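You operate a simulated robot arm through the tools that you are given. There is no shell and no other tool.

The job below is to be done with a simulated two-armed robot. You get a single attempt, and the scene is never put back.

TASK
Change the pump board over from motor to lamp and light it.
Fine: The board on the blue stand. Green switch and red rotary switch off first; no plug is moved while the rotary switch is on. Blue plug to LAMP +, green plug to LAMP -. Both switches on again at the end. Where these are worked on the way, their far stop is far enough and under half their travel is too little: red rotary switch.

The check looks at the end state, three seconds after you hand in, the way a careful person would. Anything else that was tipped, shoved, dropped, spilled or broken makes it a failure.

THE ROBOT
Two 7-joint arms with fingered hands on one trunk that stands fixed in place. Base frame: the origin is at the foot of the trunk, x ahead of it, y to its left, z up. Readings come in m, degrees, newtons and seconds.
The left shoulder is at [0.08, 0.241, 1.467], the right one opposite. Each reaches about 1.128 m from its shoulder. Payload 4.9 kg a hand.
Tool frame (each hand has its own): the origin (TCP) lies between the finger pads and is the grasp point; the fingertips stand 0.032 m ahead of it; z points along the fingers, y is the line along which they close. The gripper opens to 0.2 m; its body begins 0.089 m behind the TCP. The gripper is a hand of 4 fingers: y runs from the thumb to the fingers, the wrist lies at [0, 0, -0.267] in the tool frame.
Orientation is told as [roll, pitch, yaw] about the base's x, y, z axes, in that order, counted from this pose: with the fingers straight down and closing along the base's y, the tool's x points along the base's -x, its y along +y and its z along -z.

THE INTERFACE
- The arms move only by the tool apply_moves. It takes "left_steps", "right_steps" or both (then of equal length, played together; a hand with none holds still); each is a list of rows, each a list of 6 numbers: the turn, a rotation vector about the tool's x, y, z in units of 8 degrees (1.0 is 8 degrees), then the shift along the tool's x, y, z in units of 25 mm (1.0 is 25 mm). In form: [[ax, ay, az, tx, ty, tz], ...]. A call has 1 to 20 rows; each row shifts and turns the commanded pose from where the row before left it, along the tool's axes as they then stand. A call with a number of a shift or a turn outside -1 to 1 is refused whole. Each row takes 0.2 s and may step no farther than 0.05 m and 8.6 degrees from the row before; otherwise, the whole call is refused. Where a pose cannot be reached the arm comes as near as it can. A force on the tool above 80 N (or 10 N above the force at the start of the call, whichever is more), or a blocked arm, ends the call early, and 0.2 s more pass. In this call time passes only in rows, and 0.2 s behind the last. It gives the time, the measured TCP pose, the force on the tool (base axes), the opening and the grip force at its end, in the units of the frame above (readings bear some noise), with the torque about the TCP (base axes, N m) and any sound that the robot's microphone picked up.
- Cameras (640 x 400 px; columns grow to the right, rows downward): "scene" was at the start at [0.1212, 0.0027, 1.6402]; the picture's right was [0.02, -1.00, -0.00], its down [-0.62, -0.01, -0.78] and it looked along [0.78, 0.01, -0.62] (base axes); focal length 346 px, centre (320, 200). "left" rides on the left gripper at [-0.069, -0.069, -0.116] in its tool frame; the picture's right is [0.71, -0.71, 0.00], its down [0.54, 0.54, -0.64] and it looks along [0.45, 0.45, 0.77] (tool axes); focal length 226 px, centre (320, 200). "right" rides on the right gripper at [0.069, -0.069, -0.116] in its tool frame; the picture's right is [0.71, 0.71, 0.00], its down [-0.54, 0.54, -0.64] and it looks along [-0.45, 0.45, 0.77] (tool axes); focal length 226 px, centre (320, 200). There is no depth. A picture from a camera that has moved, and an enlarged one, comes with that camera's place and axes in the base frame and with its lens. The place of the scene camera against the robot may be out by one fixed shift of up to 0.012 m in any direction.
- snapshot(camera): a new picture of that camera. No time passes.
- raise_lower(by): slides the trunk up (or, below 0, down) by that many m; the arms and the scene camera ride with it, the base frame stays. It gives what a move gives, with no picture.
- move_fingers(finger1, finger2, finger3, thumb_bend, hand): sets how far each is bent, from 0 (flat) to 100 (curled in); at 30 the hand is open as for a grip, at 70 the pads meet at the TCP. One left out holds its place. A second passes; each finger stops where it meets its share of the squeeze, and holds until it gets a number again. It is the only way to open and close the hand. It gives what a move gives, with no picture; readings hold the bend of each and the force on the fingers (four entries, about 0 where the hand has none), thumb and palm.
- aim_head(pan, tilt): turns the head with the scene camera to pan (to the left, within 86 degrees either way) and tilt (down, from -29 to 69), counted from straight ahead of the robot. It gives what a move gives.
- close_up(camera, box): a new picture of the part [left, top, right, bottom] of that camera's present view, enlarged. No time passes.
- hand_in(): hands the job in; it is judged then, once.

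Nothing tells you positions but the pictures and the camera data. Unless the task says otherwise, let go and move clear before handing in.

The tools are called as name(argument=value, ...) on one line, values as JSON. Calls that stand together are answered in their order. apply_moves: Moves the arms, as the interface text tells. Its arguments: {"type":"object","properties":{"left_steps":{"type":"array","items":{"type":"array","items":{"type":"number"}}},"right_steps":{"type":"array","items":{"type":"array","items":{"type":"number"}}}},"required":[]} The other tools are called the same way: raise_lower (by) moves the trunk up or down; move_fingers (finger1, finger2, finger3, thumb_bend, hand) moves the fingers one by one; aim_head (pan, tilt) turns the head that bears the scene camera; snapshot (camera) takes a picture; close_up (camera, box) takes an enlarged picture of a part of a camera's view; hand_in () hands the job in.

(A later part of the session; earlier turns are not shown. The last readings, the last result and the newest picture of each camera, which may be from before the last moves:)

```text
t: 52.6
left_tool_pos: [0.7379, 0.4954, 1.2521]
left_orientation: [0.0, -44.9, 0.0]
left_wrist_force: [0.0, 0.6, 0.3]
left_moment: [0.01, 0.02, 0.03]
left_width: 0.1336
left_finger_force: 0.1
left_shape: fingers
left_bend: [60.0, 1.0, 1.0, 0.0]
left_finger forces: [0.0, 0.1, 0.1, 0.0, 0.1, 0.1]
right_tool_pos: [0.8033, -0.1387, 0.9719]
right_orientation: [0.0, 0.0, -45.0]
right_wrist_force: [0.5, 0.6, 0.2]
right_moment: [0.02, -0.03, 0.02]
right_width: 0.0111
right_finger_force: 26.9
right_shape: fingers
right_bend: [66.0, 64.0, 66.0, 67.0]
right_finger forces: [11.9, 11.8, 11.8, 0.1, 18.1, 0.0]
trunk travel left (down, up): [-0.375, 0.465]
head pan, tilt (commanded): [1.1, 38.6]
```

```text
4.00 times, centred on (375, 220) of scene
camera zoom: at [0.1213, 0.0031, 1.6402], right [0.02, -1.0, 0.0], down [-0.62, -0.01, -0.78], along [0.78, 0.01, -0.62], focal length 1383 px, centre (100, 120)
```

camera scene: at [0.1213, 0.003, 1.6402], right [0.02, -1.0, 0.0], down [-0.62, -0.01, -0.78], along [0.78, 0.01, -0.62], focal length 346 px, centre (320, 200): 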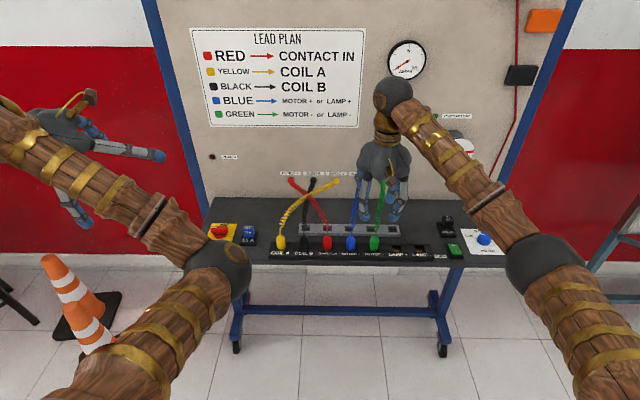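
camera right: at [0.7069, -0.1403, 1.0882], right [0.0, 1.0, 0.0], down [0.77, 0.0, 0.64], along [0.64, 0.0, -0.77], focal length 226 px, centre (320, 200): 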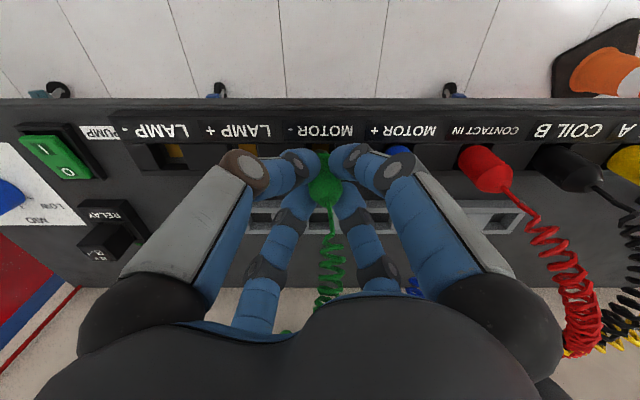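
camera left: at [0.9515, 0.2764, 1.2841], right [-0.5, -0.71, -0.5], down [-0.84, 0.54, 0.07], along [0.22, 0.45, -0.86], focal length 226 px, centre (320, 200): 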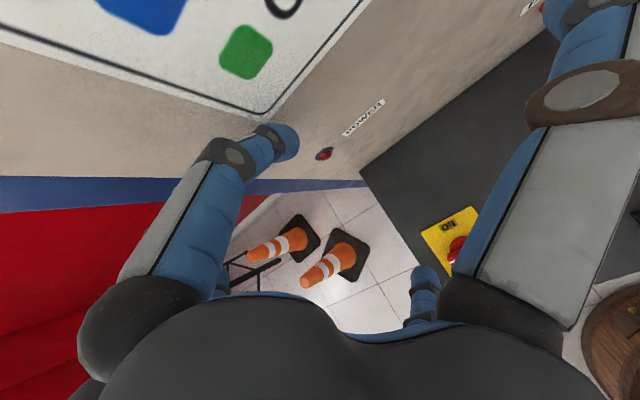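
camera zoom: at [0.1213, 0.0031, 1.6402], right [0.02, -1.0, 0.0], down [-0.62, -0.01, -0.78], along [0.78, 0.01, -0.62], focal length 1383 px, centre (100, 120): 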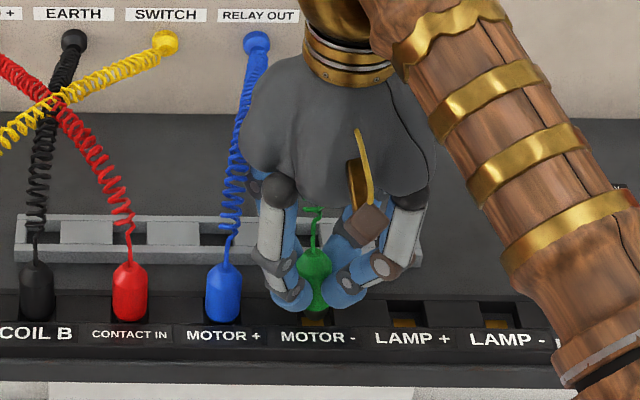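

The green plug is coming out of its socket without force. I will lift another 30 mm and inspect how it sits in the grip.

apply_moves(right_steps=[[0, 0, 0, 0, 0, -0.3], [0, 0, 0, 0, 0, -0.3], [0, 0, 0, 0, 0, -0.3], [0, 0, 0, 0, 0, -0.3]])

close_up(camera="right", box=[220, 80, 420, 230])

close_up(camera="scene", box=[335, 180, 435, 270])

```text
t: 53.6
left_tool_pos: [0.738, 0.4937, 1.2517]
left_orientation: [-0.1, -44.8, 0.0]
left_wrist_force: [0.1, -0.8, 0.5]
left_moment: [0.01, 0.0, 0.03]
left_width: 0.1332
left_finger_force: 0.0
left_shape: fingers
left_bend: [60.0, 1.0, 1.0, 0.0]
left_finger forces: [0.0, 0.0, 0.0, 0.0, 0.0, 0.1]
right_tool_pos: [0.8042, -0.1405, 0.9995]
right_orientation: [-0.1, 0.1, -44.9]
right_wrist_force: [-0.4, -0.1, 0.1]
right_moment: [0.01, 0.04, -0.01]
right_width: 0.0108
right_finger_force: 26.6
right_shape: fingers
right_bend: [66.0, 64.0, 66.0, 67.0]
right_finger forces: [12.0, 11.9, 11.9, 0.0, 18.2, 0.1]
trunk travel left (down, up): [-0.375, 0.465]
head pan, tilt (commanded): [1.1, 38.6]
```

```text
2.67 times, centred on (320, 155) of right
camera zoom: at [0.7068, -0.1408, 1.118], right [0.0, 1.0, 0.0], down [0.77, 0.0, 0.64], along [0.64, 0.0, -0.77], focal length 603 px, centre (320, 320)
```

zoom: 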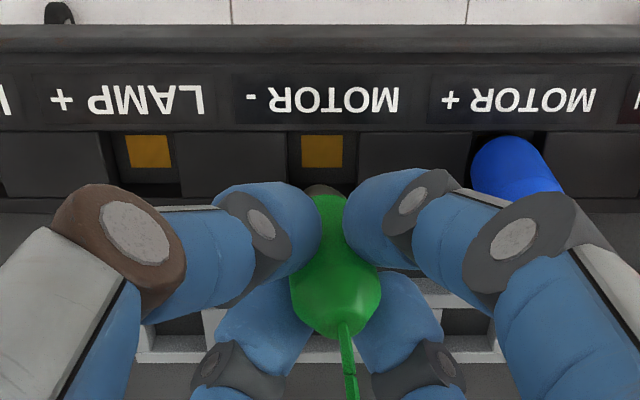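

```text
4.44 times, centred on (385, 225) of scene
camera zoom: at [0.1211, 0.003, 1.6401], right [0.02, -1.0, 0.0], down [-0.62, -0.01, -0.78], along [0.78, 0.01, -0.62], focal length 1536 px, centre (31, 89)
```

zoom: 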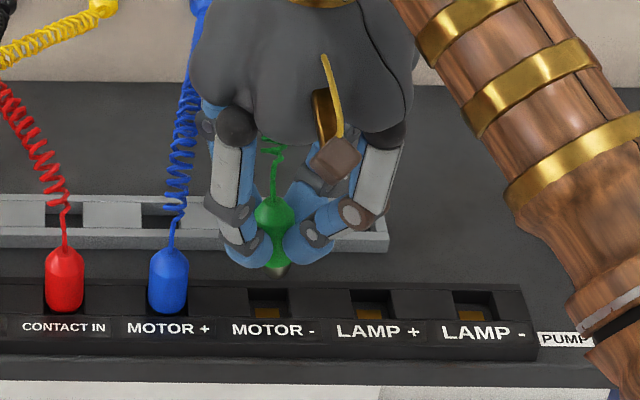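

The plug is held well but leans a few degrees. I will zoom in further to measure the lean before moving.

close_up(camera="right", box=[280, 130, 380, 230])

close_up(camera="scene", box=[370, 210, 420, 250])

```text
4.00 times, centred on (330, 180) of right
camera zoom: at [0.7068, -0.1408, 1.118], right [0.0, 1.0, 0.0], down [0.77, 0.0, 0.64], along [0.64, 0.0, -0.77], focal length 904 px, centre (280, 280)
```

zoom: 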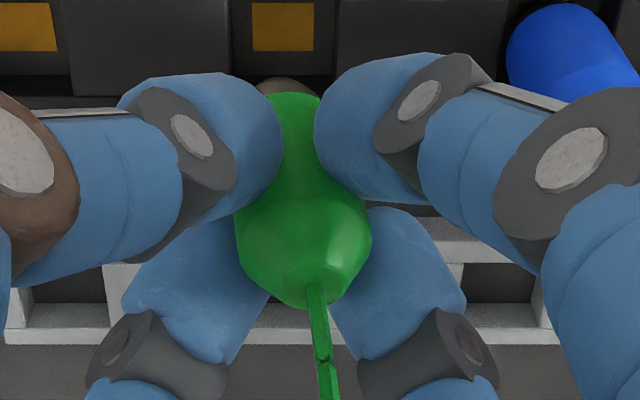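

```text
10.00 times, centred on (395, 230) of scene
camera zoom: at [0.1211, 0.003, 1.6401], right [0.02, -1.0, 0.0], down [-0.62, -0.01, -0.78], along [0.78, 0.01, -0.62], focal length 3457 px, centre (-430, -100)
```

zoom: 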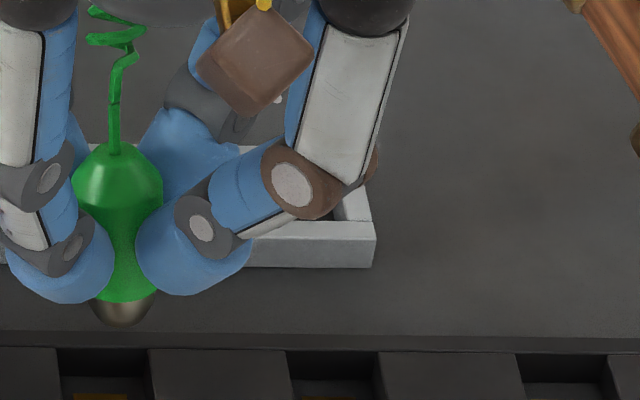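

I estimate the plug leans about 8 degrees along the thumb-to-finger-2 line, with its top toward finger 2. I will rotate the hand to set it upright and then re-measure.

apply_moves(right_steps=[[-0.45, 0, 0, 0, 0, 0], [-0.45, 0, 0, 0, 0, -0.2]])

close_up(camera="right", box=[240, 90, 400, 230])

close_up(camera="scene", box=[350, 200, 430, 260])

```text
t: 54.2
left_tool_pos: [0.7388, 0.495, 1.2528]
left_orientation: [0.0, -45.0, -0.1]
left_wrist_force: [0.0, -0.5, -0.5]
left_moment: [0.02, 0.01, 0.0]
left_width: 0.1333
left_finger_force: 0.0
left_shape: fingers
left_bend: [60.0, 1.0, 1.0, 0.0]
left_finger forces: [0.0, 0.0, 0.0, 0.0, 0.0, 0.1]
right_tool_pos: [0.8028, -0.1391, 1.0068]
right_orientation: [7.3, 0.1, -44.9]
right_wrist_force: [-0.5, -0.4, -0.1]
right_moment: [0.03, 0.01, 0.01]
right_width: 0.0111
right_finger_force: 27.6
right_shape: fingers
right_bend: [66.0, 64.0, 66.0, 67.0]
right_finger forces: [11.9, 11.8, 12.0, 0.0, 18.2, 0.0]
trunk travel left (down, up): [-0.375, 0.465]
head pan, tilt (commanded): [1.1, 38.6]
```

```text
2.86 times, centred on (320, 160) of right
camera zoom: at [0.6964, -0.1507, 1.1142], right [0.0, 1.0, 0.09], down [0.71, -0.06, 0.71], along [0.71, 0.07, -0.7], focal length 646 px, centre (320, 314)
```

zoom: 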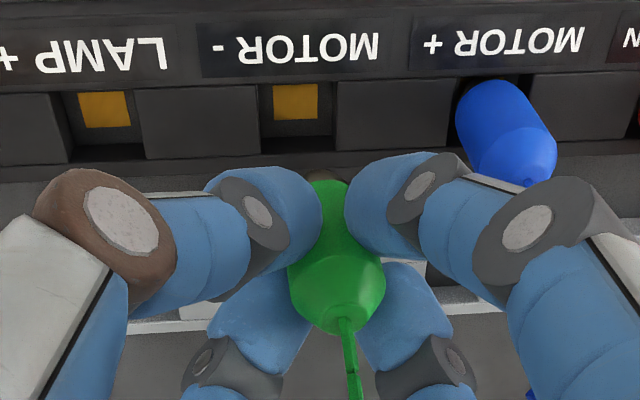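

```text
6.67 times, centred on (390, 230) of scene
camera zoom: at [0.1208, 0.0026, 1.6402], right [0.02, -1.0, 0.0], down [-0.62, -0.01, -0.78], along [0.78, 0.01, -0.62], focal length 2304 px, centre (-147, 0)
```

zoom: 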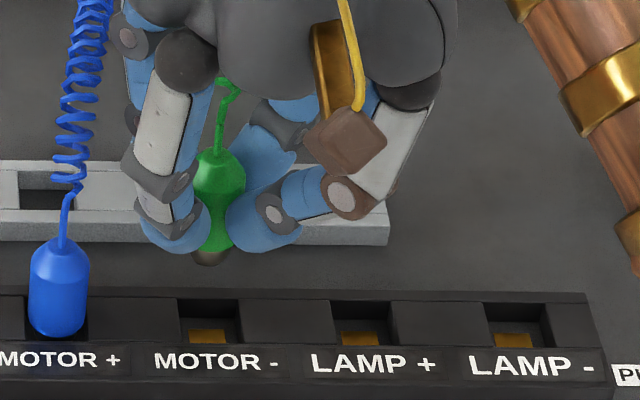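

The plug now stands upright within about 2 degrees, with its tip at about (0.805, -0.1335). I will carry it 140 mm to the right, over LAMP -, at the same height.

apply_moves(right_steps=[[0, 0, 0, -0.494, -0.49, -0.062], [0, 0, 0, -0.494, -0.49, -0.062], [0, 0, 0, -0.494, -0.49, -0.062], [0, 0, 0, -0.494, -0.49, -0.062], [0, 0, 0, -0.494, -0.49, -0.062], [0, 0, 0, -0.494, -0.49, -0.062], [0, 0, 0, -0.494, -0.49, -0.062], [0, 0, 0, -0.494, -0.49, -0.062]])

close_up(camera="right", box=[240, 90, 400, 230])

close_up(camera="scene", box=[370, 200, 450, 260])

```text
t: 56.0
left_tool_pos: [0.7389, 0.4951, 1.2527]
left_orientation: [0.1, -44.9, -0.2]
left_wrist_force: [0.5, 0.2, 0.9]
left_moment: [0.02, -0.02, -0.01]
left_width: 0.1334
left_finger_force: 0.1
left_shape: fingers
left_bend: [60.0, 1.0, 1.0, 0.0]
left_finger forces: [0.1, 0.1, 0.1, 0.0, 0.1, 0.0]
right_tool_pos: [0.8043, -0.2802, 1.0066]
right_orientation: [7.2, -0.1, -45.0]
right_wrist_force: [0.0, -0.3, -0.3]
right_moment: [0.01, -0.02, 0.0]
right_width: 0.011
right_finger_force: 27.1
right_shape: fingers
right_bend: [66.0, 64.0, 66.0, 67.0]
right_finger forces: [11.9, 11.8, 11.8, 0.0, 18.2, 0.1]
trunk travel left (down, up): [-0.375, 0.465]
head pan, tilt (commanded): [1.1, 38.6]
```

```text
2.86 times, centred on (320, 160) of right
camera zoom: at [0.696, -0.2916, 1.1137], right [0.0, 1.0, 0.09], down [0.71, -0.06, 0.71], along [0.71, 0.07, -0.7], focal length 646 px, centre (320, 314)
```

zoom: 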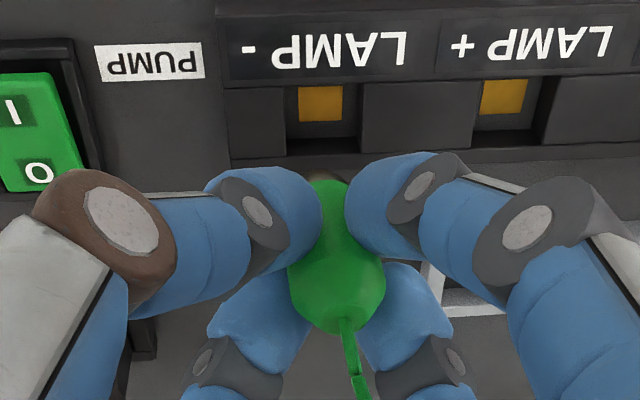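

```text
6.67 times, centred on (410, 230) of scene
camera zoom: at [0.1212, 0.0022, 1.6402], right [0.02, -1.0, 0.0], down [-0.62, -0.01, -0.78], along [0.78, 0.01, -0.62], focal length 2304 px, centre (-280, 0)
```

zoom: 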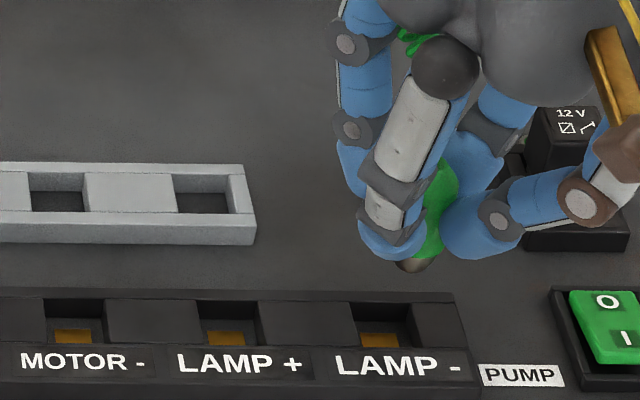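

Over LAMP - the plug tip looks about 3 mm too far right. I will shift 3 mm left and come down 25 mm, then look again before inserting.

apply_moves(right_steps=[[0, 0, 0, 0.085, 0.084, 0.011], [0, 0, 0, 0, -0.025, 0.1985], [0, 0, 0, 0, -0.025, 0.1985], [0, 0, 0, 0, -0.025, 0.1985], [0, 0, 0, 0, -0.025, 0.1985], [0, 0, 0, 0, -0.025, 0.1985]])

close_up(camera="right", box=[240, 90, 400, 230])

close_up(camera="scene", box=[370, 200, 450, 260])

```text
t: 57.4
left_tool_pos: [0.7387, 0.4951, 1.2522]
left_orientation: [0.0, -44.9, 0.0]
left_wrist_force: [0.3, 0.3, 0.9]
left_moment: [-0.02, 0.0, -0.02]
left_width: 0.1335
left_finger_force: 0.0
left_shape: fingers
left_bend: [60.0, 1.0, 1.0, 0.0]
left_finger forces: [0.0, 0.1, 0.0, 0.1, 0.1, 0.1]
right_tool_pos: [0.8043, -0.2752, 0.9815]
right_orientation: [7.2, 0.0, -45.0]
right_wrist_force: [-0.1, 0.0, 0.7]
right_moment: [-0.01, -0.02, 0.0]
right_width: 0.0109
right_finger_force: 26.9
right_shape: fingers
right_bend: [66.0, 64.0, 66.0, 67.0]
right_finger forces: [11.9, 11.7, 11.9, 0.0, 18.2, 0.0]
trunk travel left (down, up): [-0.375, 0.465]
head pan, tilt (commanded): [1.1, 38.6]
```

```text
2.86 times, centred on (320, 160) of right
camera zoom: at [0.6972, -0.287, 1.0886], right [0.0, 1.0, 0.09], down [0.71, -0.06, 0.71], along [0.71, 0.07, -0.7], focal length 646 px, centre (320, 314)
```

zoom: 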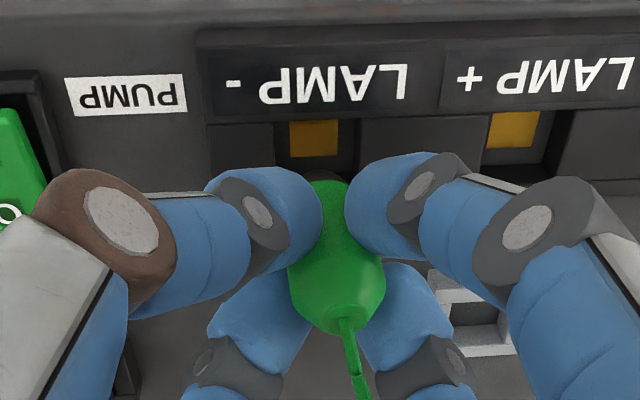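

```text
6.67 times, centred on (410, 230) of scene
camera zoom: at [0.1214, 0.0031, 1.6402], right [0.02, -1.0, 0.0], down [-0.62, -0.01, -0.78], along [0.78, 0.01, -0.62], focal length 2304 px, centre (-280, 0)
```

zoom: 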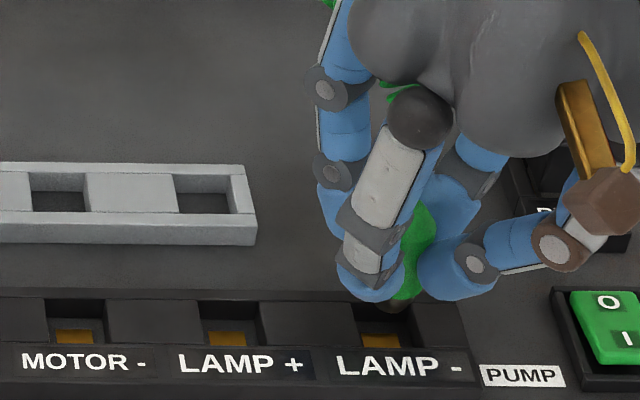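

The tip now lines up with the LAMP - recess within about 1 mm in both views. I will lower in fine steps to insert it.

apply_moves(right_steps=[[0, 0, 0, 0, -0.0125, 0.099], [0, 0, 0, 0, -0.0125, 0.099], [0, 0, 0, 0, -0.0125, 0.099], [0, 0, 0, 0, -0.0125, 0.099], [0, 0, 0, 0, -0.0125, 0.099], [0, 0, 0, 0, -0.0125, 0.099]])

close_up(camera="right", box=[240, 90, 400, 230])

close_up(camera="scene", box=[370, 200, 450, 260])

```text
t: 58.8
left_tool_pos: [0.7384, 0.4943, 1.2514]
left_orientation: [0.0, -44.9, 0.0]
left_wrist_force: [0.2, -0.1, 0.5]
left_moment: [0.01, -0.01, 0.01]
left_width: 0.1335
left_finger_force: 0.0
left_shape: fingers
left_bend: [60.0, 1.0, 1.0, 0.0]
left_finger forces: [0.0, 0.0, 0.1, 0.1, 0.0, 0.0]
right_tool_pos: [0.803, -0.2764, 0.9669]
right_orientation: [7.2, -0.1, -45.0]
right_wrist_force: [-1.1, 0.5, 0.1]
right_moment: [-0.03, 0.05, 0.01]
right_width: 0.0111
right_finger_force: 27.1
right_shape: fingers
right_bend: [66.0, 64.0, 66.0, 67.0]
right_finger forces: [12.2, 11.8, 11.7, 0.0, 18.8, 0.0]
trunk travel left (down, up): [-0.375, 0.465]
head pan, tilt (commanded): [1.1, 38.6]
```

```text
2.86 times, centred on (320, 160) of right
camera zoom: at [0.6964, -0.287, 1.0738], right [0.0, 1.0, 0.09], down [0.71, -0.06, 0.71], along [0.71, 0.07, -0.7], focal length 646 px, centre (320, 314)
```

zoom: 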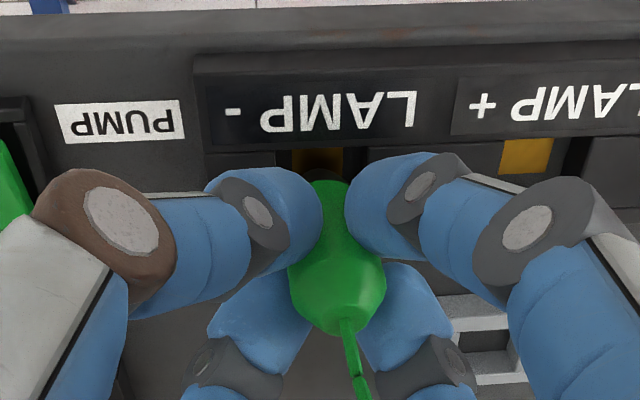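

```text
6.67 times, centred on (410, 230) of scene
camera zoom: at [0.121, 0.003, 1.6402], right [0.02, -1.0, 0.0], down [-0.62, -0.01, -0.78], along [0.78, 0.01, -0.62], focal length 2304 px, centre (-280, 0)
```

zoom: 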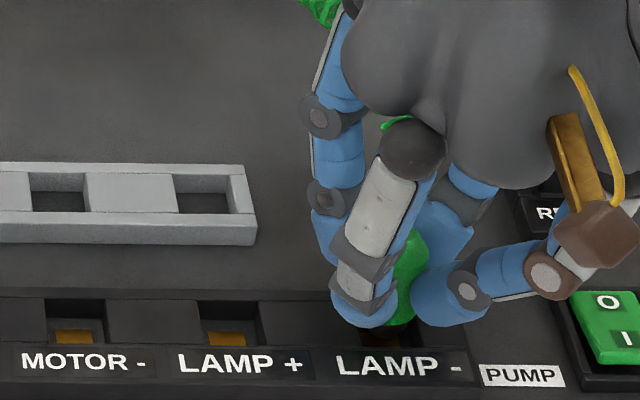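

There is no resistance yet and the tip is entering the recess. I will go on in 2 mm steps until there is contact force.

apply_moves(right_steps=[[0, 0, 0, 0, -0.01, 0.0794], [0, 0, 0, 0, -0.01, 0.0794]])

close_up(camera="scene", box=[370, 200, 450, 260])

```text
t: 59.4
left_tool_pos: [0.738, 0.4945, 1.251]
left_orientation: [0.1, -44.9, 0.0]
left_wrist_force: [-0.8, 0.5, 0.7]
left_moment: [0.02, 0.0, 0.06]
left_width: 0.1331
left_finger_force: 0.1
left_shape: fingers
left_bend: [60.0, 1.0, 1.0, 0.0]
left_finger forces: [0.0, 0.0, 0.1, 0.0, 0.0, 0.0]
right_tool_pos: [0.8027, -0.2747, 0.9614]
right_orientation: [7.2, 0.0, -45.1]
right_wrist_force: [-1.7, 0.2, -0.2]
right_moment: [-0.01, 0.06, -0.03]
right_width: 0.011
right_finger_force: 27.8
right_shape: fingers
right_bend: [66.0, 64.0, 66.0, 67.0]
right_finger forces: [12.5, 11.7, 11.6, 0.1, 19.5, 0.0]
trunk travel left (down, up): [-0.375, 0.465]
head pan, tilt (commanded): [1.1, 38.6]
```

```text
6.67 times, centred on (410, 230) of scene
camera zoom: at [0.121, 0.003, 1.6402], right [0.02, -1.0, 0.0], down [-0.62, -0.01, -0.78], along [0.78, 0.01, -0.62], focal length 2304 px, centre (-280, 0)
```

zoom: 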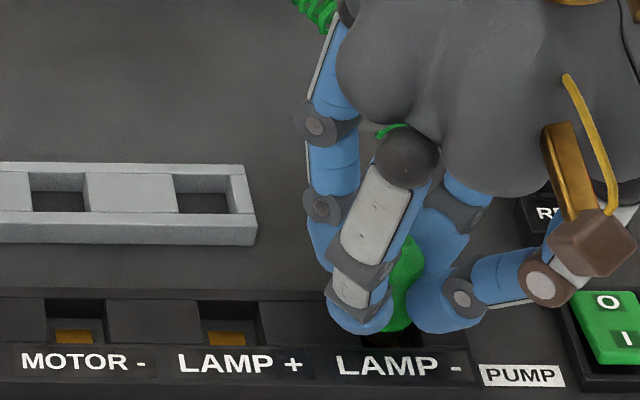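

apply_moves(right_steps=[[0, 0, 0, 0, -0.01, 0.0794], [0, 0, 0, 0, -0.01, 0.0794]])

close_up(camera="scene", box=[370, 200, 450, 260])

close_up(camera="right", box=[240, 90, 400, 230])

```text
t: 60.0
left_tool_pos: [0.7362, 0.4951, 1.2529]
left_orientation: [0.1, -45.0, -0.1]
left_wrist_force: [0.9, 1.5, 0.2]
left_moment: [-0.01, 0.0, -0.01]
left_width: 0.1335
left_finger_force: 0.0
left_shape: fingers
left_bend: [60.0, 1.0, 1.0, 0.0]
left_finger forces: [0.0, 0.0, 0.0, 0.1, 0.0, 0.0]
right_tool_pos: [0.8038, -0.275, 0.959]
right_orientation: [7.4, 0.1, -45.1]
right_wrist_force: [-3.4, -0.7, 4.8]
right_moment: [0.0, 0.1, 0.02]
right_width: 0.0108
right_finger_force: 28.6
right_shape: fingers
right_bend: [66.0, 64.0, 66.0, 67.0]
right_finger forces: [13.1, 11.7, 11.8, 0.0, 20.7, 0.1]
trunk travel left (down, up): [-0.375, 0.465]
head pan, tilt (commanded): [1.1, 38.6]
```

```text
6.67 times, centred on (410, 230) of scene
camera zoom: at [0.1199, 0.0031, 1.6403], right [0.02, -1.0, 0.0], down [-0.62, -0.01, -0.78], along [0.78, 0.01, -0.62], focal length 2304 px, centre (-280, 0)
```

zoom: 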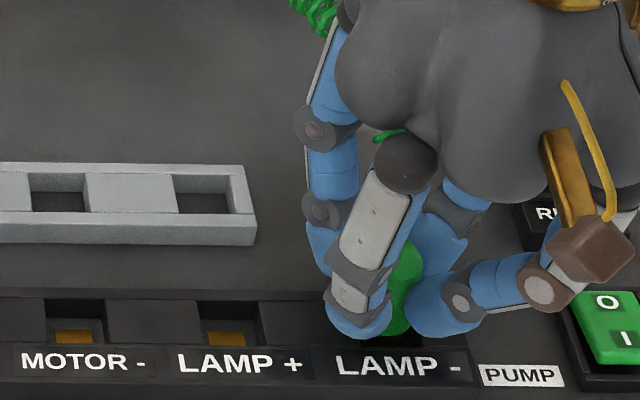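

```text
2.86 times, centred on (320, 160) of right
camera zoom: at [0.6962, -0.2862, 1.0668], right [0.0, 1.0, 0.09], down [0.7, -0.06, 0.71], along [0.71, 0.07, -0.7], focal length 646 px, centre (320, 314)
```

zoom: 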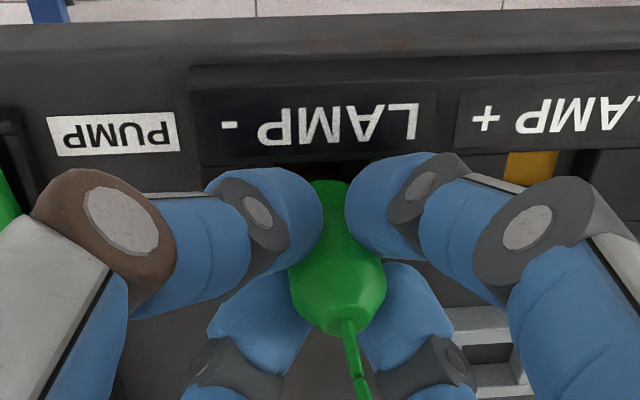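

The plug's neck is now at the same height as when it was seated in MOTOR -, and a light floor contact of 5 N appears. I take it as seated, so I will open the fingers and check.

move_fingers(hand="right", finger1=60, finger2=60, finger3=60, thumb_bend=60)

close_up(camera="right", box=[240, 90, 400, 230])

close_up(camera="scene", box=[340, 180, 460, 270])

```text
t: 61.0
left_tool_pos: [0.738, 0.4952, 1.2522]
left_orientation: [0.0, -44.9, 0.0]
left_wrist_force: [0.4, -0.2, -0.2]
left_moment: [-0.02, 0.0, 0.0]
left_width: 0.1334
left_finger_force: 0.0
left_shape: fingers
left_bend: [60.0, 1.0, 1.0, 0.0]
left_finger forces: [0.0, 0.1, 0.0, 0.0, 0.0, 0.1]
right_tool_pos: [0.8031, -0.2762, 0.9592]
right_orientation: [7.2, -0.1, -45.0]
right_wrist_force: [-0.4, 0.7, -0.6]
right_moment: [0.0, 0.03, -0.01]
right_width: 0.0331
right_finger_force: 0.0
right_shape: fingers
right_bend: [60.0, 60.0, 60.0, 60.0]
right_finger forces: [0.1, 0.0, 0.0, 0.0, 0.0, 0.0]
trunk travel left (down, up): [-0.375, 0.465]
head pan, tilt (commanded): [1.1, 38.6]
```

```text
2.86 times, centred on (320, 160) of right
camera zoom: at [0.6969, -0.2859, 1.0659], right [0.0, 1.0, 0.09], down [0.71, -0.06, 0.71], along [0.71, 0.07, -0.7], focal length 646 px, centre (320, 314)
```

zoom: 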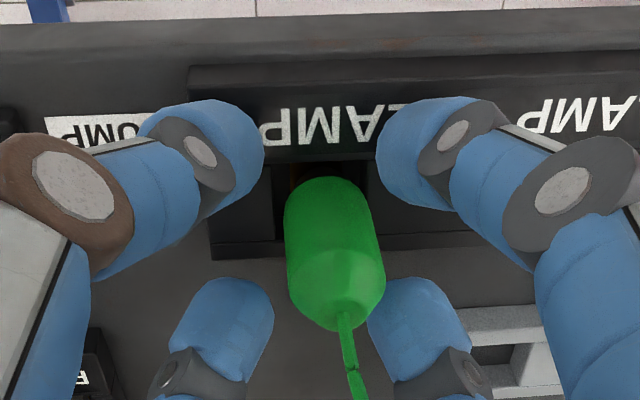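

```text
4.44 times, centred on (400, 225) of scene
camera zoom: at [0.1212, 0.003, 1.6402], right [0.02, -1.0, 0.0], down [-0.62, -0.01, -0.78], along [0.78, 0.01, -0.62], focal length 1536 px, centre (-36, 89)
```

zoom: 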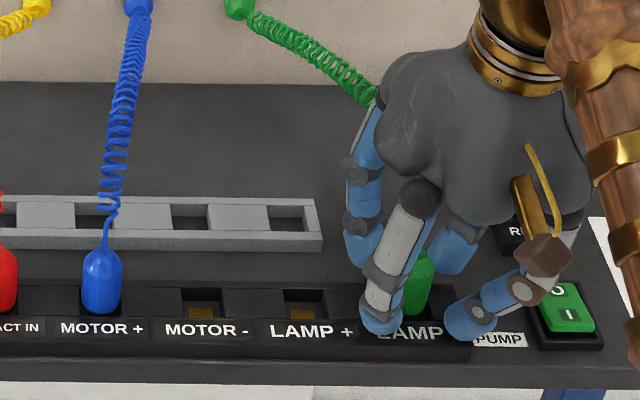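

The plug stands upright in LAMP - and level with its neighbours. I will lift the hand straight up and inspect.

apply_moves(right_steps=[[0, 0, 0, 0, 0.025, -0.1985], [0, 0, 0, 0, 0.05, -0.397], [0, 0, 0, 0, 0.05, -0.397], [0, 0, 0, 0, 0.075, -0.595], [0, 0, 0, 0, 0.1, -0.794], [0, 0, 0, 0, 0.1, -0.794], [0, 0, 0, 0, 0.1, -0.794]])

snapshot(camera="right")

close_up(camera="scene", box=[320, 170, 460, 270])

```text
t: 62.6
left_tool_pos: [0.7379, 0.4952, 1.2517]
left_orientation: [0.0, -45.0, 0.0]
left_wrist_force: [0.2, -0.7, -0.4]
left_moment: [-0.01, 0.03, -0.01]
left_width: 0.1332
left_finger_force: 0.1
left_shape: fingers
left_bend: [60.0, 1.0, 1.0, 0.0]
left_finger forces: [0.0, 0.0, 0.0, 0.0, 0.1, 0.1]
right_tool_pos: [0.8038, -0.2742, 1.0581]
right_orientation: [7.3, 0.0, -45.0]
right_wrist_force: [-0.7, -0.2, -0.4]
right_moment: [0.02, 0.0, 0.01]
right_width: 0.033
right_finger_force: 0.0
right_shape: fingers
right_bend: [60.0, 60.0, 60.0, 60.0]
right_finger forces: [0.0, 0.0, 0.1, 0.1, 0.1, 0.1]
trunk travel left (down, up): [-0.375, 0.465]
head pan, tilt (commanded): [1.1, 38.6]
```

```text
taken
camera right: at [0.697, -0.2853, 1.1656], right [0.0, 1.0, 0.09], down [0.71, -0.06, 0.71], along [0.71, 0.07, -0.7], focal length 226 px, centre (320, 200)
```

right: 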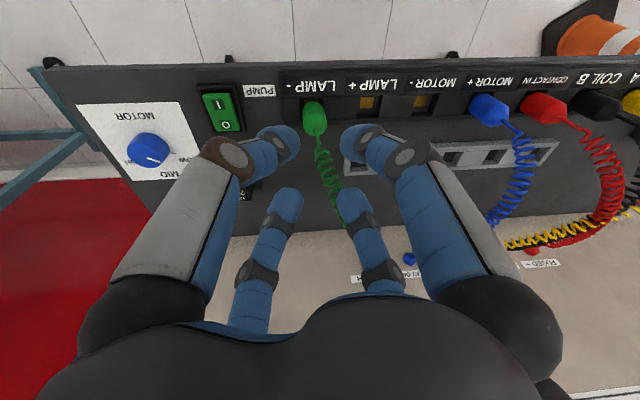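

```text
4.00 times, centred on (390, 220) of scene
camera zoom: at [0.1209, 0.0028, 1.6401], right [0.02, -1.0, 0.0], down [-0.62, -0.01, -0.78], along [0.78, 0.01, -0.62], focal length 1383 px, centre (40, 120)
```

zoom: 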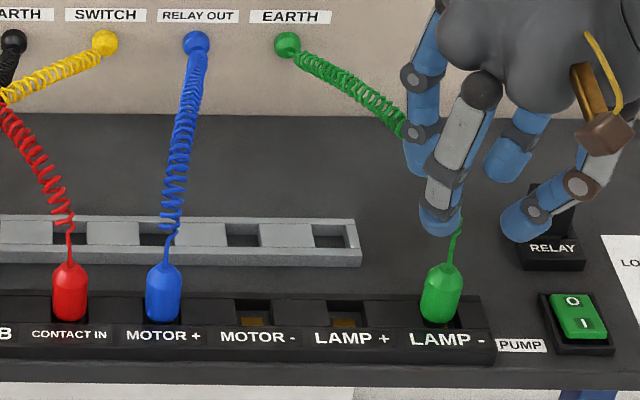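

Green is properly seated in LAMP -. Now I set the hand upright again and go over to the blue plug at y about -0.073.

apply_moves(right_steps=[[0.45, 0, 0, 0, 0, 0], [0.45, 0, 0, 0, 0, 0], [0, 0, 0, 0.567, 0.57, 0], [0, 0, 0, 0.567, 0.57, 0], [0, 0, 0, 0.567, 0.57, 0], [0, 0, 0, 0.567, 0.57, 0], [0, 0, 0, 0.567, 0.57, 0], [0, 0, 0, 0.567, 0.57, 0], [0, 0, 0, 0.567, 0.57, 0], [0, 0, 0, 0.567, 0.57, 0], [0, 0, 0, 0.567, 0.57, 0], [0, 0, 0, 0.567, 0.57, 0]])

move_fingers(hand="right", finger1=57, finger2=57, finger3=57, thumb_bend=57)

snapshot(camera="right")

close_up(camera="right", box=[220, 70, 420, 210])

close_up(camera="scene", box=[300, 160, 440, 270])

```text
t: 65.2
left_tool_pos: [0.7374, 0.4956, 1.2518]
left_orientation: [-0.1, -44.9, 0.0]
left_wrist_force: [0.4, 0.6, 0.0]
left_moment: [-0.01, 0.0, -0.02]
left_width: 0.1332
left_finger_force: 0.1
left_shape: fingers
left_bend: [60.0, 1.0, 1.0, 0.0]
left_finger forces: [0.0, 0.0, 0.0, 0.0, 0.0, 0.0]
right_tool_pos: [0.8039, -0.072, 1.058]
right_orientation: [-0.1, 0.0, -45.0]
right_wrist_force: [0.4, 0.3, 0.4]
right_moment: [0.0, 0.02, 0.0]
right_width: 0.0329
right_finger_force: 0.1
right_shape: fingers
right_bend: [60.0, 60.0, 60.0, 60.0]
right_finger forces: [0.1, 0.1, 0.0, 0.0, 0.0, 0.0]
trunk travel left (down, up): [-0.375, 0.465]
head pan, tilt (commanded): [1.1, 38.6]
```

```text
t: 66.2
left_tool_pos: [0.7376, 0.496, 1.2513]
left_orientation: [0.0, -44.9, 0.0]
left_wrist_force: [-1.3, 0.4, 0.4]
left_moment: [-0.04, -0.02, 0.0]
left_width: 0.1331
left_finger_force: 0.0
left_shape: fingers
left_bend: [60.0, 1.0, 1.0, 0.0]
left_finger forces: [0.0, 0.1, 0.1, 0.0, 0.0, 0.1]
right_tool_pos: [0.8052, -0.0732, 1.0597]
right_orientation: [0.0, 0.0, -45.0]
right_wrist_force: [-0.3, 0.5, 0.1]
right_moment: [0.02, 0.0, -0.01]
right_width: 0.047
right_finger_force: 0.0
right_shape: fingers
right_bend: [56.0, 56.0, 56.0, 56.0]
right_finger forces: [0.0, 0.0, 0.0, 0.0, 0.0, 0.0]
trunk travel left (down, up): [-0.375, 0.465]
head pan, tilt (commanded): [1.1, 38.6]
```

```text
taken
camera right: at [0.7066, -0.0745, 1.1754], right [0.0, 1.0, 0.0], down [0.77, 0.0, 0.64], along [0.64, 0.0, -0.77], focal length 226 px, centre (320, 200)
```

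right: 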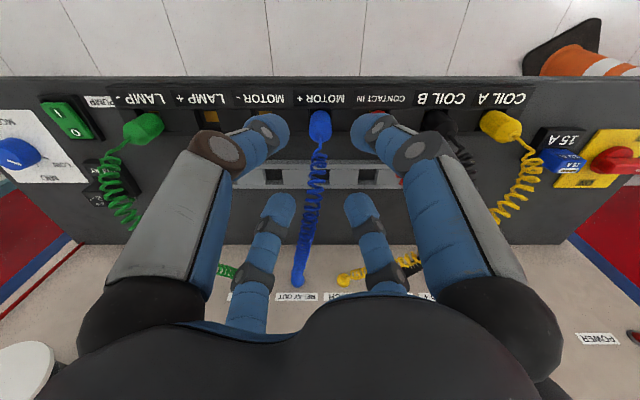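

```text
2.86 times, centred on (320, 140) of right
camera zoom: at [0.7066, -0.0745, 1.1754], right [0.0, 1.0, 0.0], down [0.77, 0.0, 0.64], along [0.64, 0.0, -0.77], focal length 646 px, centre (320, 371)
```

zoom: 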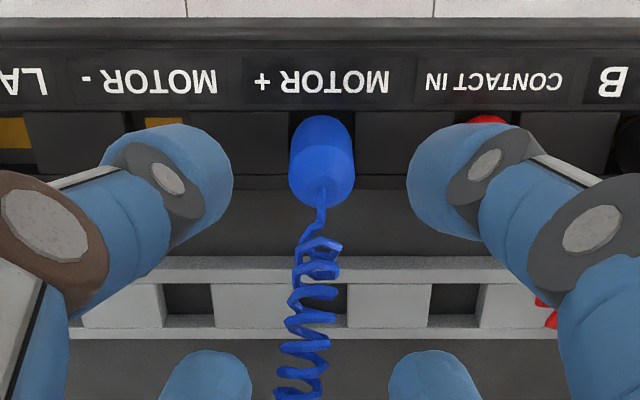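

```text
3.64 times, centred on (370, 215) of scene
camera zoom: at [0.1213, 0.0031, 1.6402], right [0.02, -1.0, 0.0], down [-0.62, -0.01, -0.78], along [0.78, 0.01, -0.62], focal length 1257 px, centre (138, 146)
```

zoom: 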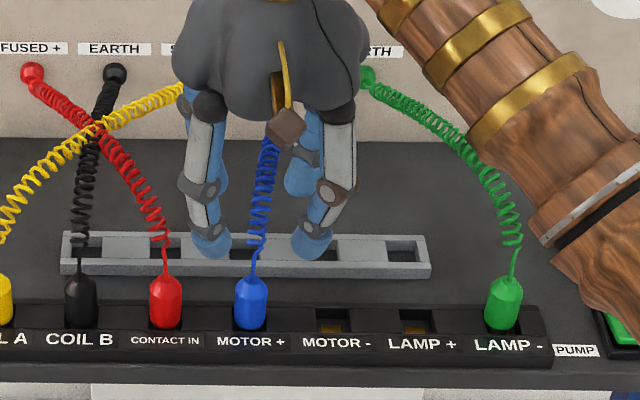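

The blue plug is centred under the hand at about (0.806, -0.074). I will come down to the same grasp height as before.

apply_moves(right_steps=[[0, 0, 0, 0, 0, 0.9], [0, 0, 0, 0, 0, 0.9], [0, 0, 0, 0, 0, 0.9], [0, 0, 0, 0, 0, 0.8], [0, 0, 0, 0, 0, 0.4]])

move_fingers(hand="right", finger1=62, finger2=62, finger3=62, thumb_bend=62)

close_up(camera="right", box=[240, 90, 400, 230])

close_up(camera="scene", box=[310, 190, 410, 270])

```text
t: 67.4
left_tool_pos: [0.7388, 0.4959, 1.2519]
left_orientation: [0.0, -45.0, 0.1]
left_wrist_force: [0.1, 0.7, -0.1]
left_moment: [0.0, 0.02, 0.03]
left_width: 0.1333
left_finger_force: 0.0
left_shape: fingers
left_bend: [60.0, 1.0, 1.0, 0.0]
left_finger forces: [0.0, 0.0, 0.0, 0.0, 0.1, 0.0]
right_tool_pos: [0.8048, -0.0734, 0.962]
right_orientation: [0.0, 0.0, -45.0]
right_wrist_force: [0.9, 0.7, -1.1]
right_moment: [0.0, -0.05, 0.04]
right_width: 0.0469
right_finger_force: 0.1
right_shape: fingers
right_bend: [56.0, 56.0, 56.0, 56.0]
right_finger forces: [0.1, 0.1, 0.0, 0.0, 0.0, 0.0]
trunk travel left (down, up): [-0.375, 0.465]
head pan, tilt (commanded): [1.1, 38.6]
```

```text
t: 68.4
left_tool_pos: [0.7384, 0.4951, 1.2508]
left_orientation: [0.1, -44.9, 0.0]
left_wrist_force: [0.0, -0.7, 0.3]
left_moment: [-0.01, -0.01, 0.01]
left_width: 0.1335
left_finger_force: 0.0
left_shape: fingers
left_bend: [60.0, 1.0, 1.0, 0.0]
left_finger forces: [0.0, 0.0, 0.1, 0.0, 0.1, 0.1]
right_tool_pos: [0.8028, -0.0724, 0.9621]
right_orientation: [0.1, -0.1, -45.0]
right_wrist_force: [-0.8, 0.5, 0.2]
right_moment: [-0.01, -0.03, 0.0]
right_width: 0.0266
right_finger_force: 0.1
right_shape: fingers
right_bend: [62.0, 62.0, 62.0, 62.0]
right_finger forces: [0.0, 0.0, 0.1, 0.1, 0.0, 0.0]
trunk travel left (down, up): [-0.375, 0.465]
head pan, tilt (commanded): [1.1, 38.6]
```

```text
2.86 times, centred on (320, 160) of right
camera zoom: at [0.7069, -0.0748, 1.079], right [0.0, 1.0, 0.0], down [0.77, 0.0, 0.64], along [0.64, 0.0, -0.77], focal length 646 px, centre (320, 314)
```

zoom: 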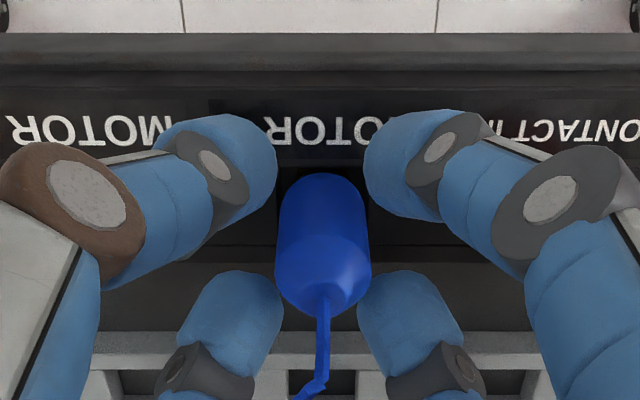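

```text
5.00 times, centred on (360, 230) of scene
camera zoom: at [0.1213, 0.003, 1.6402], right [0.02, -1.0, 0.0], down [-0.62, -0.01, -0.78], along [0.78, 0.01, -0.62], focal length 1728 px, centre (120, 50)
```

zoom: 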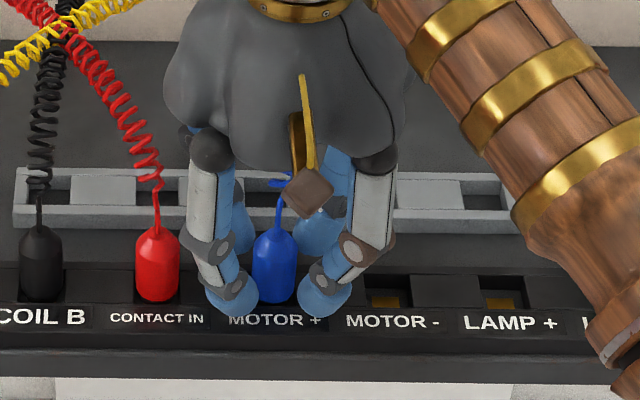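

The plug is nicely centred. I close with the gentler squeeze this time, so it stays upright.

move_fingers(hand="right", finger1=70, finger2=71, finger3=70, thumb_bend=70)

close_up(camera="right", box=[240, 90, 400, 230])

close_up(camera="scene", box=[310, 190, 410, 270])

```text
t: 69.4
left_tool_pos: [0.7386, 0.495, 1.2511]
left_orientation: [0.0, -44.9, 0.1]
left_wrist_force: [0.1, -0.2, 0.5]
left_moment: [0.04, 0.0, 0.0]
left_width: 0.1334
left_finger_force: 0.0
left_shape: fingers
left_bend: [60.0, 1.0, 1.0, 0.0]
left_finger forces: [0.0, 0.0, 0.0, 0.0, 0.0, 0.0]
right_tool_pos: [0.805, -0.0734, 0.9625]
right_orientation: [-0.1, 0.0, -45.0]
right_wrist_force: [0.4, 0.4, -0.8]
right_moment: [0.0, 0.02, -0.01]
right_width: 0.0126
right_finger_force: 12.9
right_shape: fingers
right_bend: [66.0, 66.0, 66.0, 67.0]
right_finger forces: [5.3, 6.7, 5.5, 0.0, 7.5, 0.0]
trunk travel left (down, up): [-0.375, 0.465]
head pan, tilt (commanded): [1.1, 38.6]
```

```text
2.86 times, centred on (320, 160) of right
camera zoom: at [0.7069, -0.0748, 1.079], right [0.0, 1.0, 0.0], down [0.77, 0.0, 0.64], along [0.64, 0.0, -0.77], focal length 646 px, centre (320, 314)
```

zoom: 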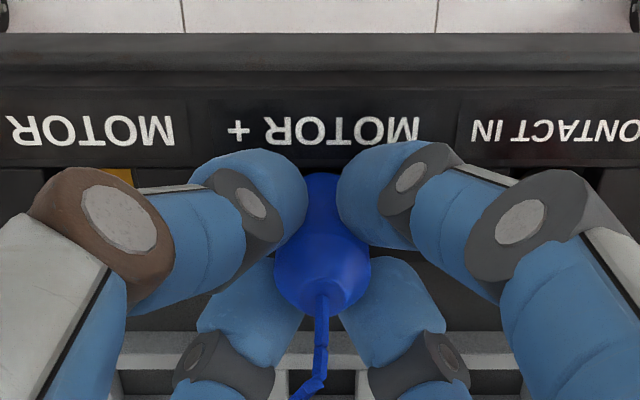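

```text
5.00 times, centred on (360, 230) of scene
camera zoom: at [0.1212, 0.003, 1.6402], right [0.02, -1.0, 0.0], down [-0.62, -0.01, -0.78], along [0.78, 0.01, -0.62], focal length 1728 px, centre (120, 50)
```

zoom: 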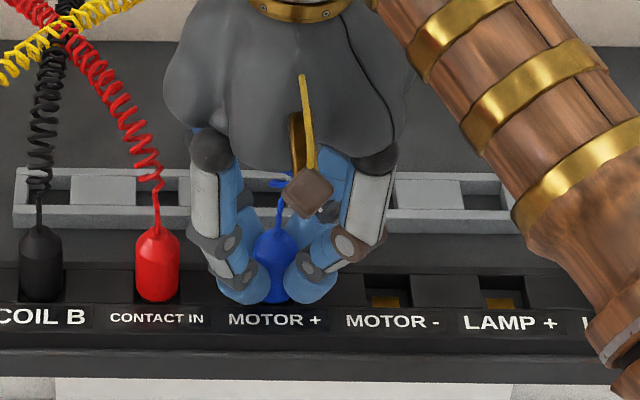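

The grip is even at 5–7 N and the plug has not moved. I lift straight up in small steps.

apply_moves(right_steps=[[0, 0, 0, 0, 0, -0.1], [0, 0, 0, 0, 0, -0.1], [0, 0, 0, 0, 0, -0.2], [0, 0, 0, 0, 0, -0.3], [0, 0, 0, 0, 0, -0.3], [0, 0, 0, 0, 0, -0.3], [0, 0, 0, 0, 0, -0.3], [0, 0, 0, 0, 0, -0.2]])

close_up(camera="right", box=[240, 90, 400, 230])

close_up(camera="scene", box=[310, 190, 410, 270])

```text
t: 71.2
left_tool_pos: [0.7398, 0.4936, 1.2521]
left_orientation: [0.0, -44.9, 0.0]
left_wrist_force: [-0.2, 0.9, -0.1]
left_moment: [-0.02, -0.06, 0.03]
left_width: 0.1334
left_finger_force: 0.1
left_shape: fingers
left_bend: [60.0, 1.0, 1.0, 0.0]
left_finger forces: [0.1, 0.0, 0.1, 0.1, 0.0, 0.0]
right_tool_pos: [0.8043, -0.0756, 1.0067]
right_orientation: [0.0, -0.1, -45.0]
right_wrist_force: [-0.1, 0.2, 0.0]
right_moment: [0.04, 0.05, -0.03]
right_width: 0.0124
right_finger_force: 12.0
right_shape: fingers
right_bend: [66.0, 66.0, 66.0, 67.0]
right_finger forces: [5.3, 6.6, 5.4, 0.0, 7.4, 0.0]
trunk travel left (down, up): [-0.375, 0.465]
head pan, tilt (commanded): [1.1, 38.6]
```

```text
2.86 times, centred on (320, 160) of right
camera zoom: at [0.707, -0.0761, 1.1223], right [0.0, 1.0, 0.0], down [0.77, 0.0, 0.64], along [0.64, 0.0, -0.77], focal length 646 px, centre (320, 314)
```

zoom: 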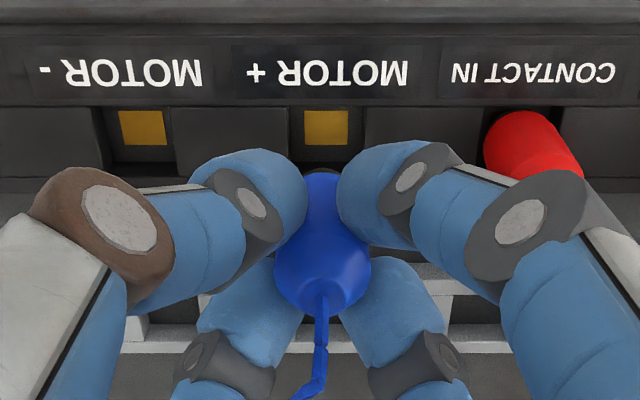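

```text
5.00 times, centred on (360, 230) of scene
camera zoom: at [0.1213, 0.0029, 1.6401], right [0.02, -1.0, 0.0], down [-0.62, -0.01, -0.78], along [0.78, 0.01, -0.62], focal length 1728 px, centre (120, 50)
```

zoom: 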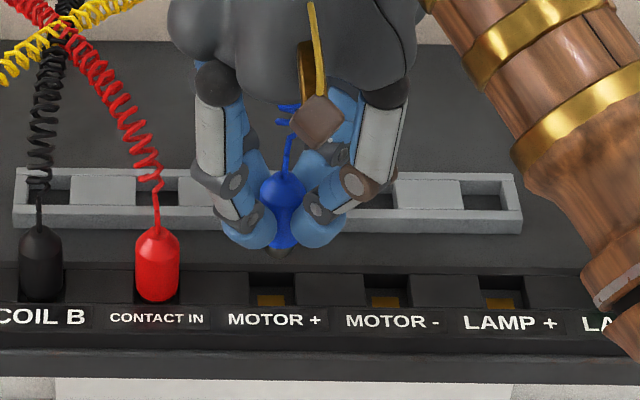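

The blue plug is out and upright. I will carry it 133.6 mm right, over LAMP +, and turn the hand 12 degrees so the rear finger stays clear of the green lead.

apply_moves(right_steps=[[0, 0, 0, -0.4723, -0.4723, 0], [0, 0, 0, -0.4723, -0.4723, 0], [0, 0, 0, -0.4723, -0.4723, 0], [0, 0, 0, -0.4723, -0.4723, 0], [0, 0, 0, -0.4723, -0.4723, 0], [0, 0, 0, -0.4723, -0.4723, 0], [0, 0, 0, -0.4723, -0.4723, 0], [0, 0, 0, -0.4723, -0.4723, 0], [0, 0, -0.75, 0, 0, 0], [0, 0, -0.75, 0, 0, 0]])

close_up(camera="right", box=[220, 70, 420, 230])

close_up(camera="scene", box=[340, 185, 450, 270])

```text
t: 73.4
left_tool_pos: [0.7375, 0.4943, 1.2501]
left_orientation: [-0.1, -44.9, -0.1]
left_wrist_force: [-0.7, 0.3, 0.3]
left_moment: [-0.02, 0.01, 0.0]
left_width: 0.1336
left_finger_force: 0.1
left_shape: fingers
left_bend: [60.0, 1.0, 1.0, 0.0]
left_finger forces: [0.0, 0.0, 0.0, 0.1, 0.0, 0.1]
right_tool_pos: [0.8049, -0.2079, 1.0053]
right_orientation: [0.1, 0.0, -33.0]
right_wrist_force: [-0.1, 0.0, -0.2]
right_moment: [0.01, 0.0, 0.02]
right_width: 0.0122
right_finger_force: 12.4
right_shape: fingers
right_bend: [66.0, 66.0, 66.0, 67.0]
right_finger forces: [5.5, 6.6, 5.3, 0.1, 7.4, 0.0]
trunk travel left (down, up): [-0.375, 0.465]
head pan, tilt (commanded): [1.1, 38.6]
```

```text
2.50 times, centred on (320, 150) of right
camera zoom: at [0.7092, -0.2299, 1.1225], right [-0.21, 0.98, 0.0], down [0.75, 0.16, 0.64], along [0.63, 0.13, -0.77], focal length 565 px, centre (320, 325)
```

zoom: 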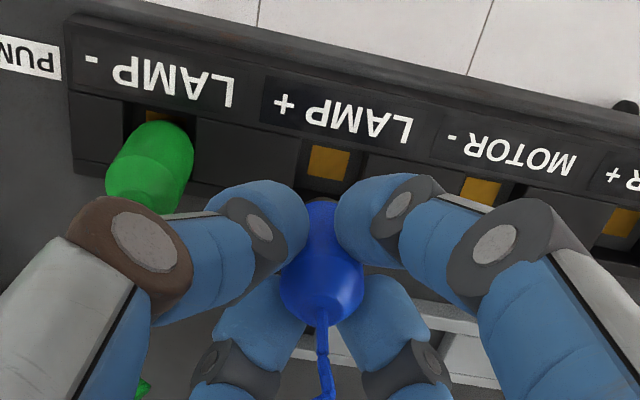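

```text
4.71 times, centred on (395, 228) of scene
camera zoom: at [0.1213, 0.003, 1.6402], right [0.02, -1.0, 0.0], down [-0.62, -0.01, -0.78], along [0.78, 0.01, -0.62], focal length 1627 px, centre (-33, 71)
```

zoom: 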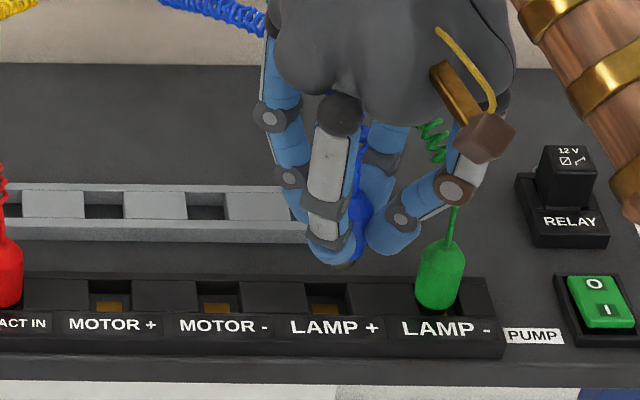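

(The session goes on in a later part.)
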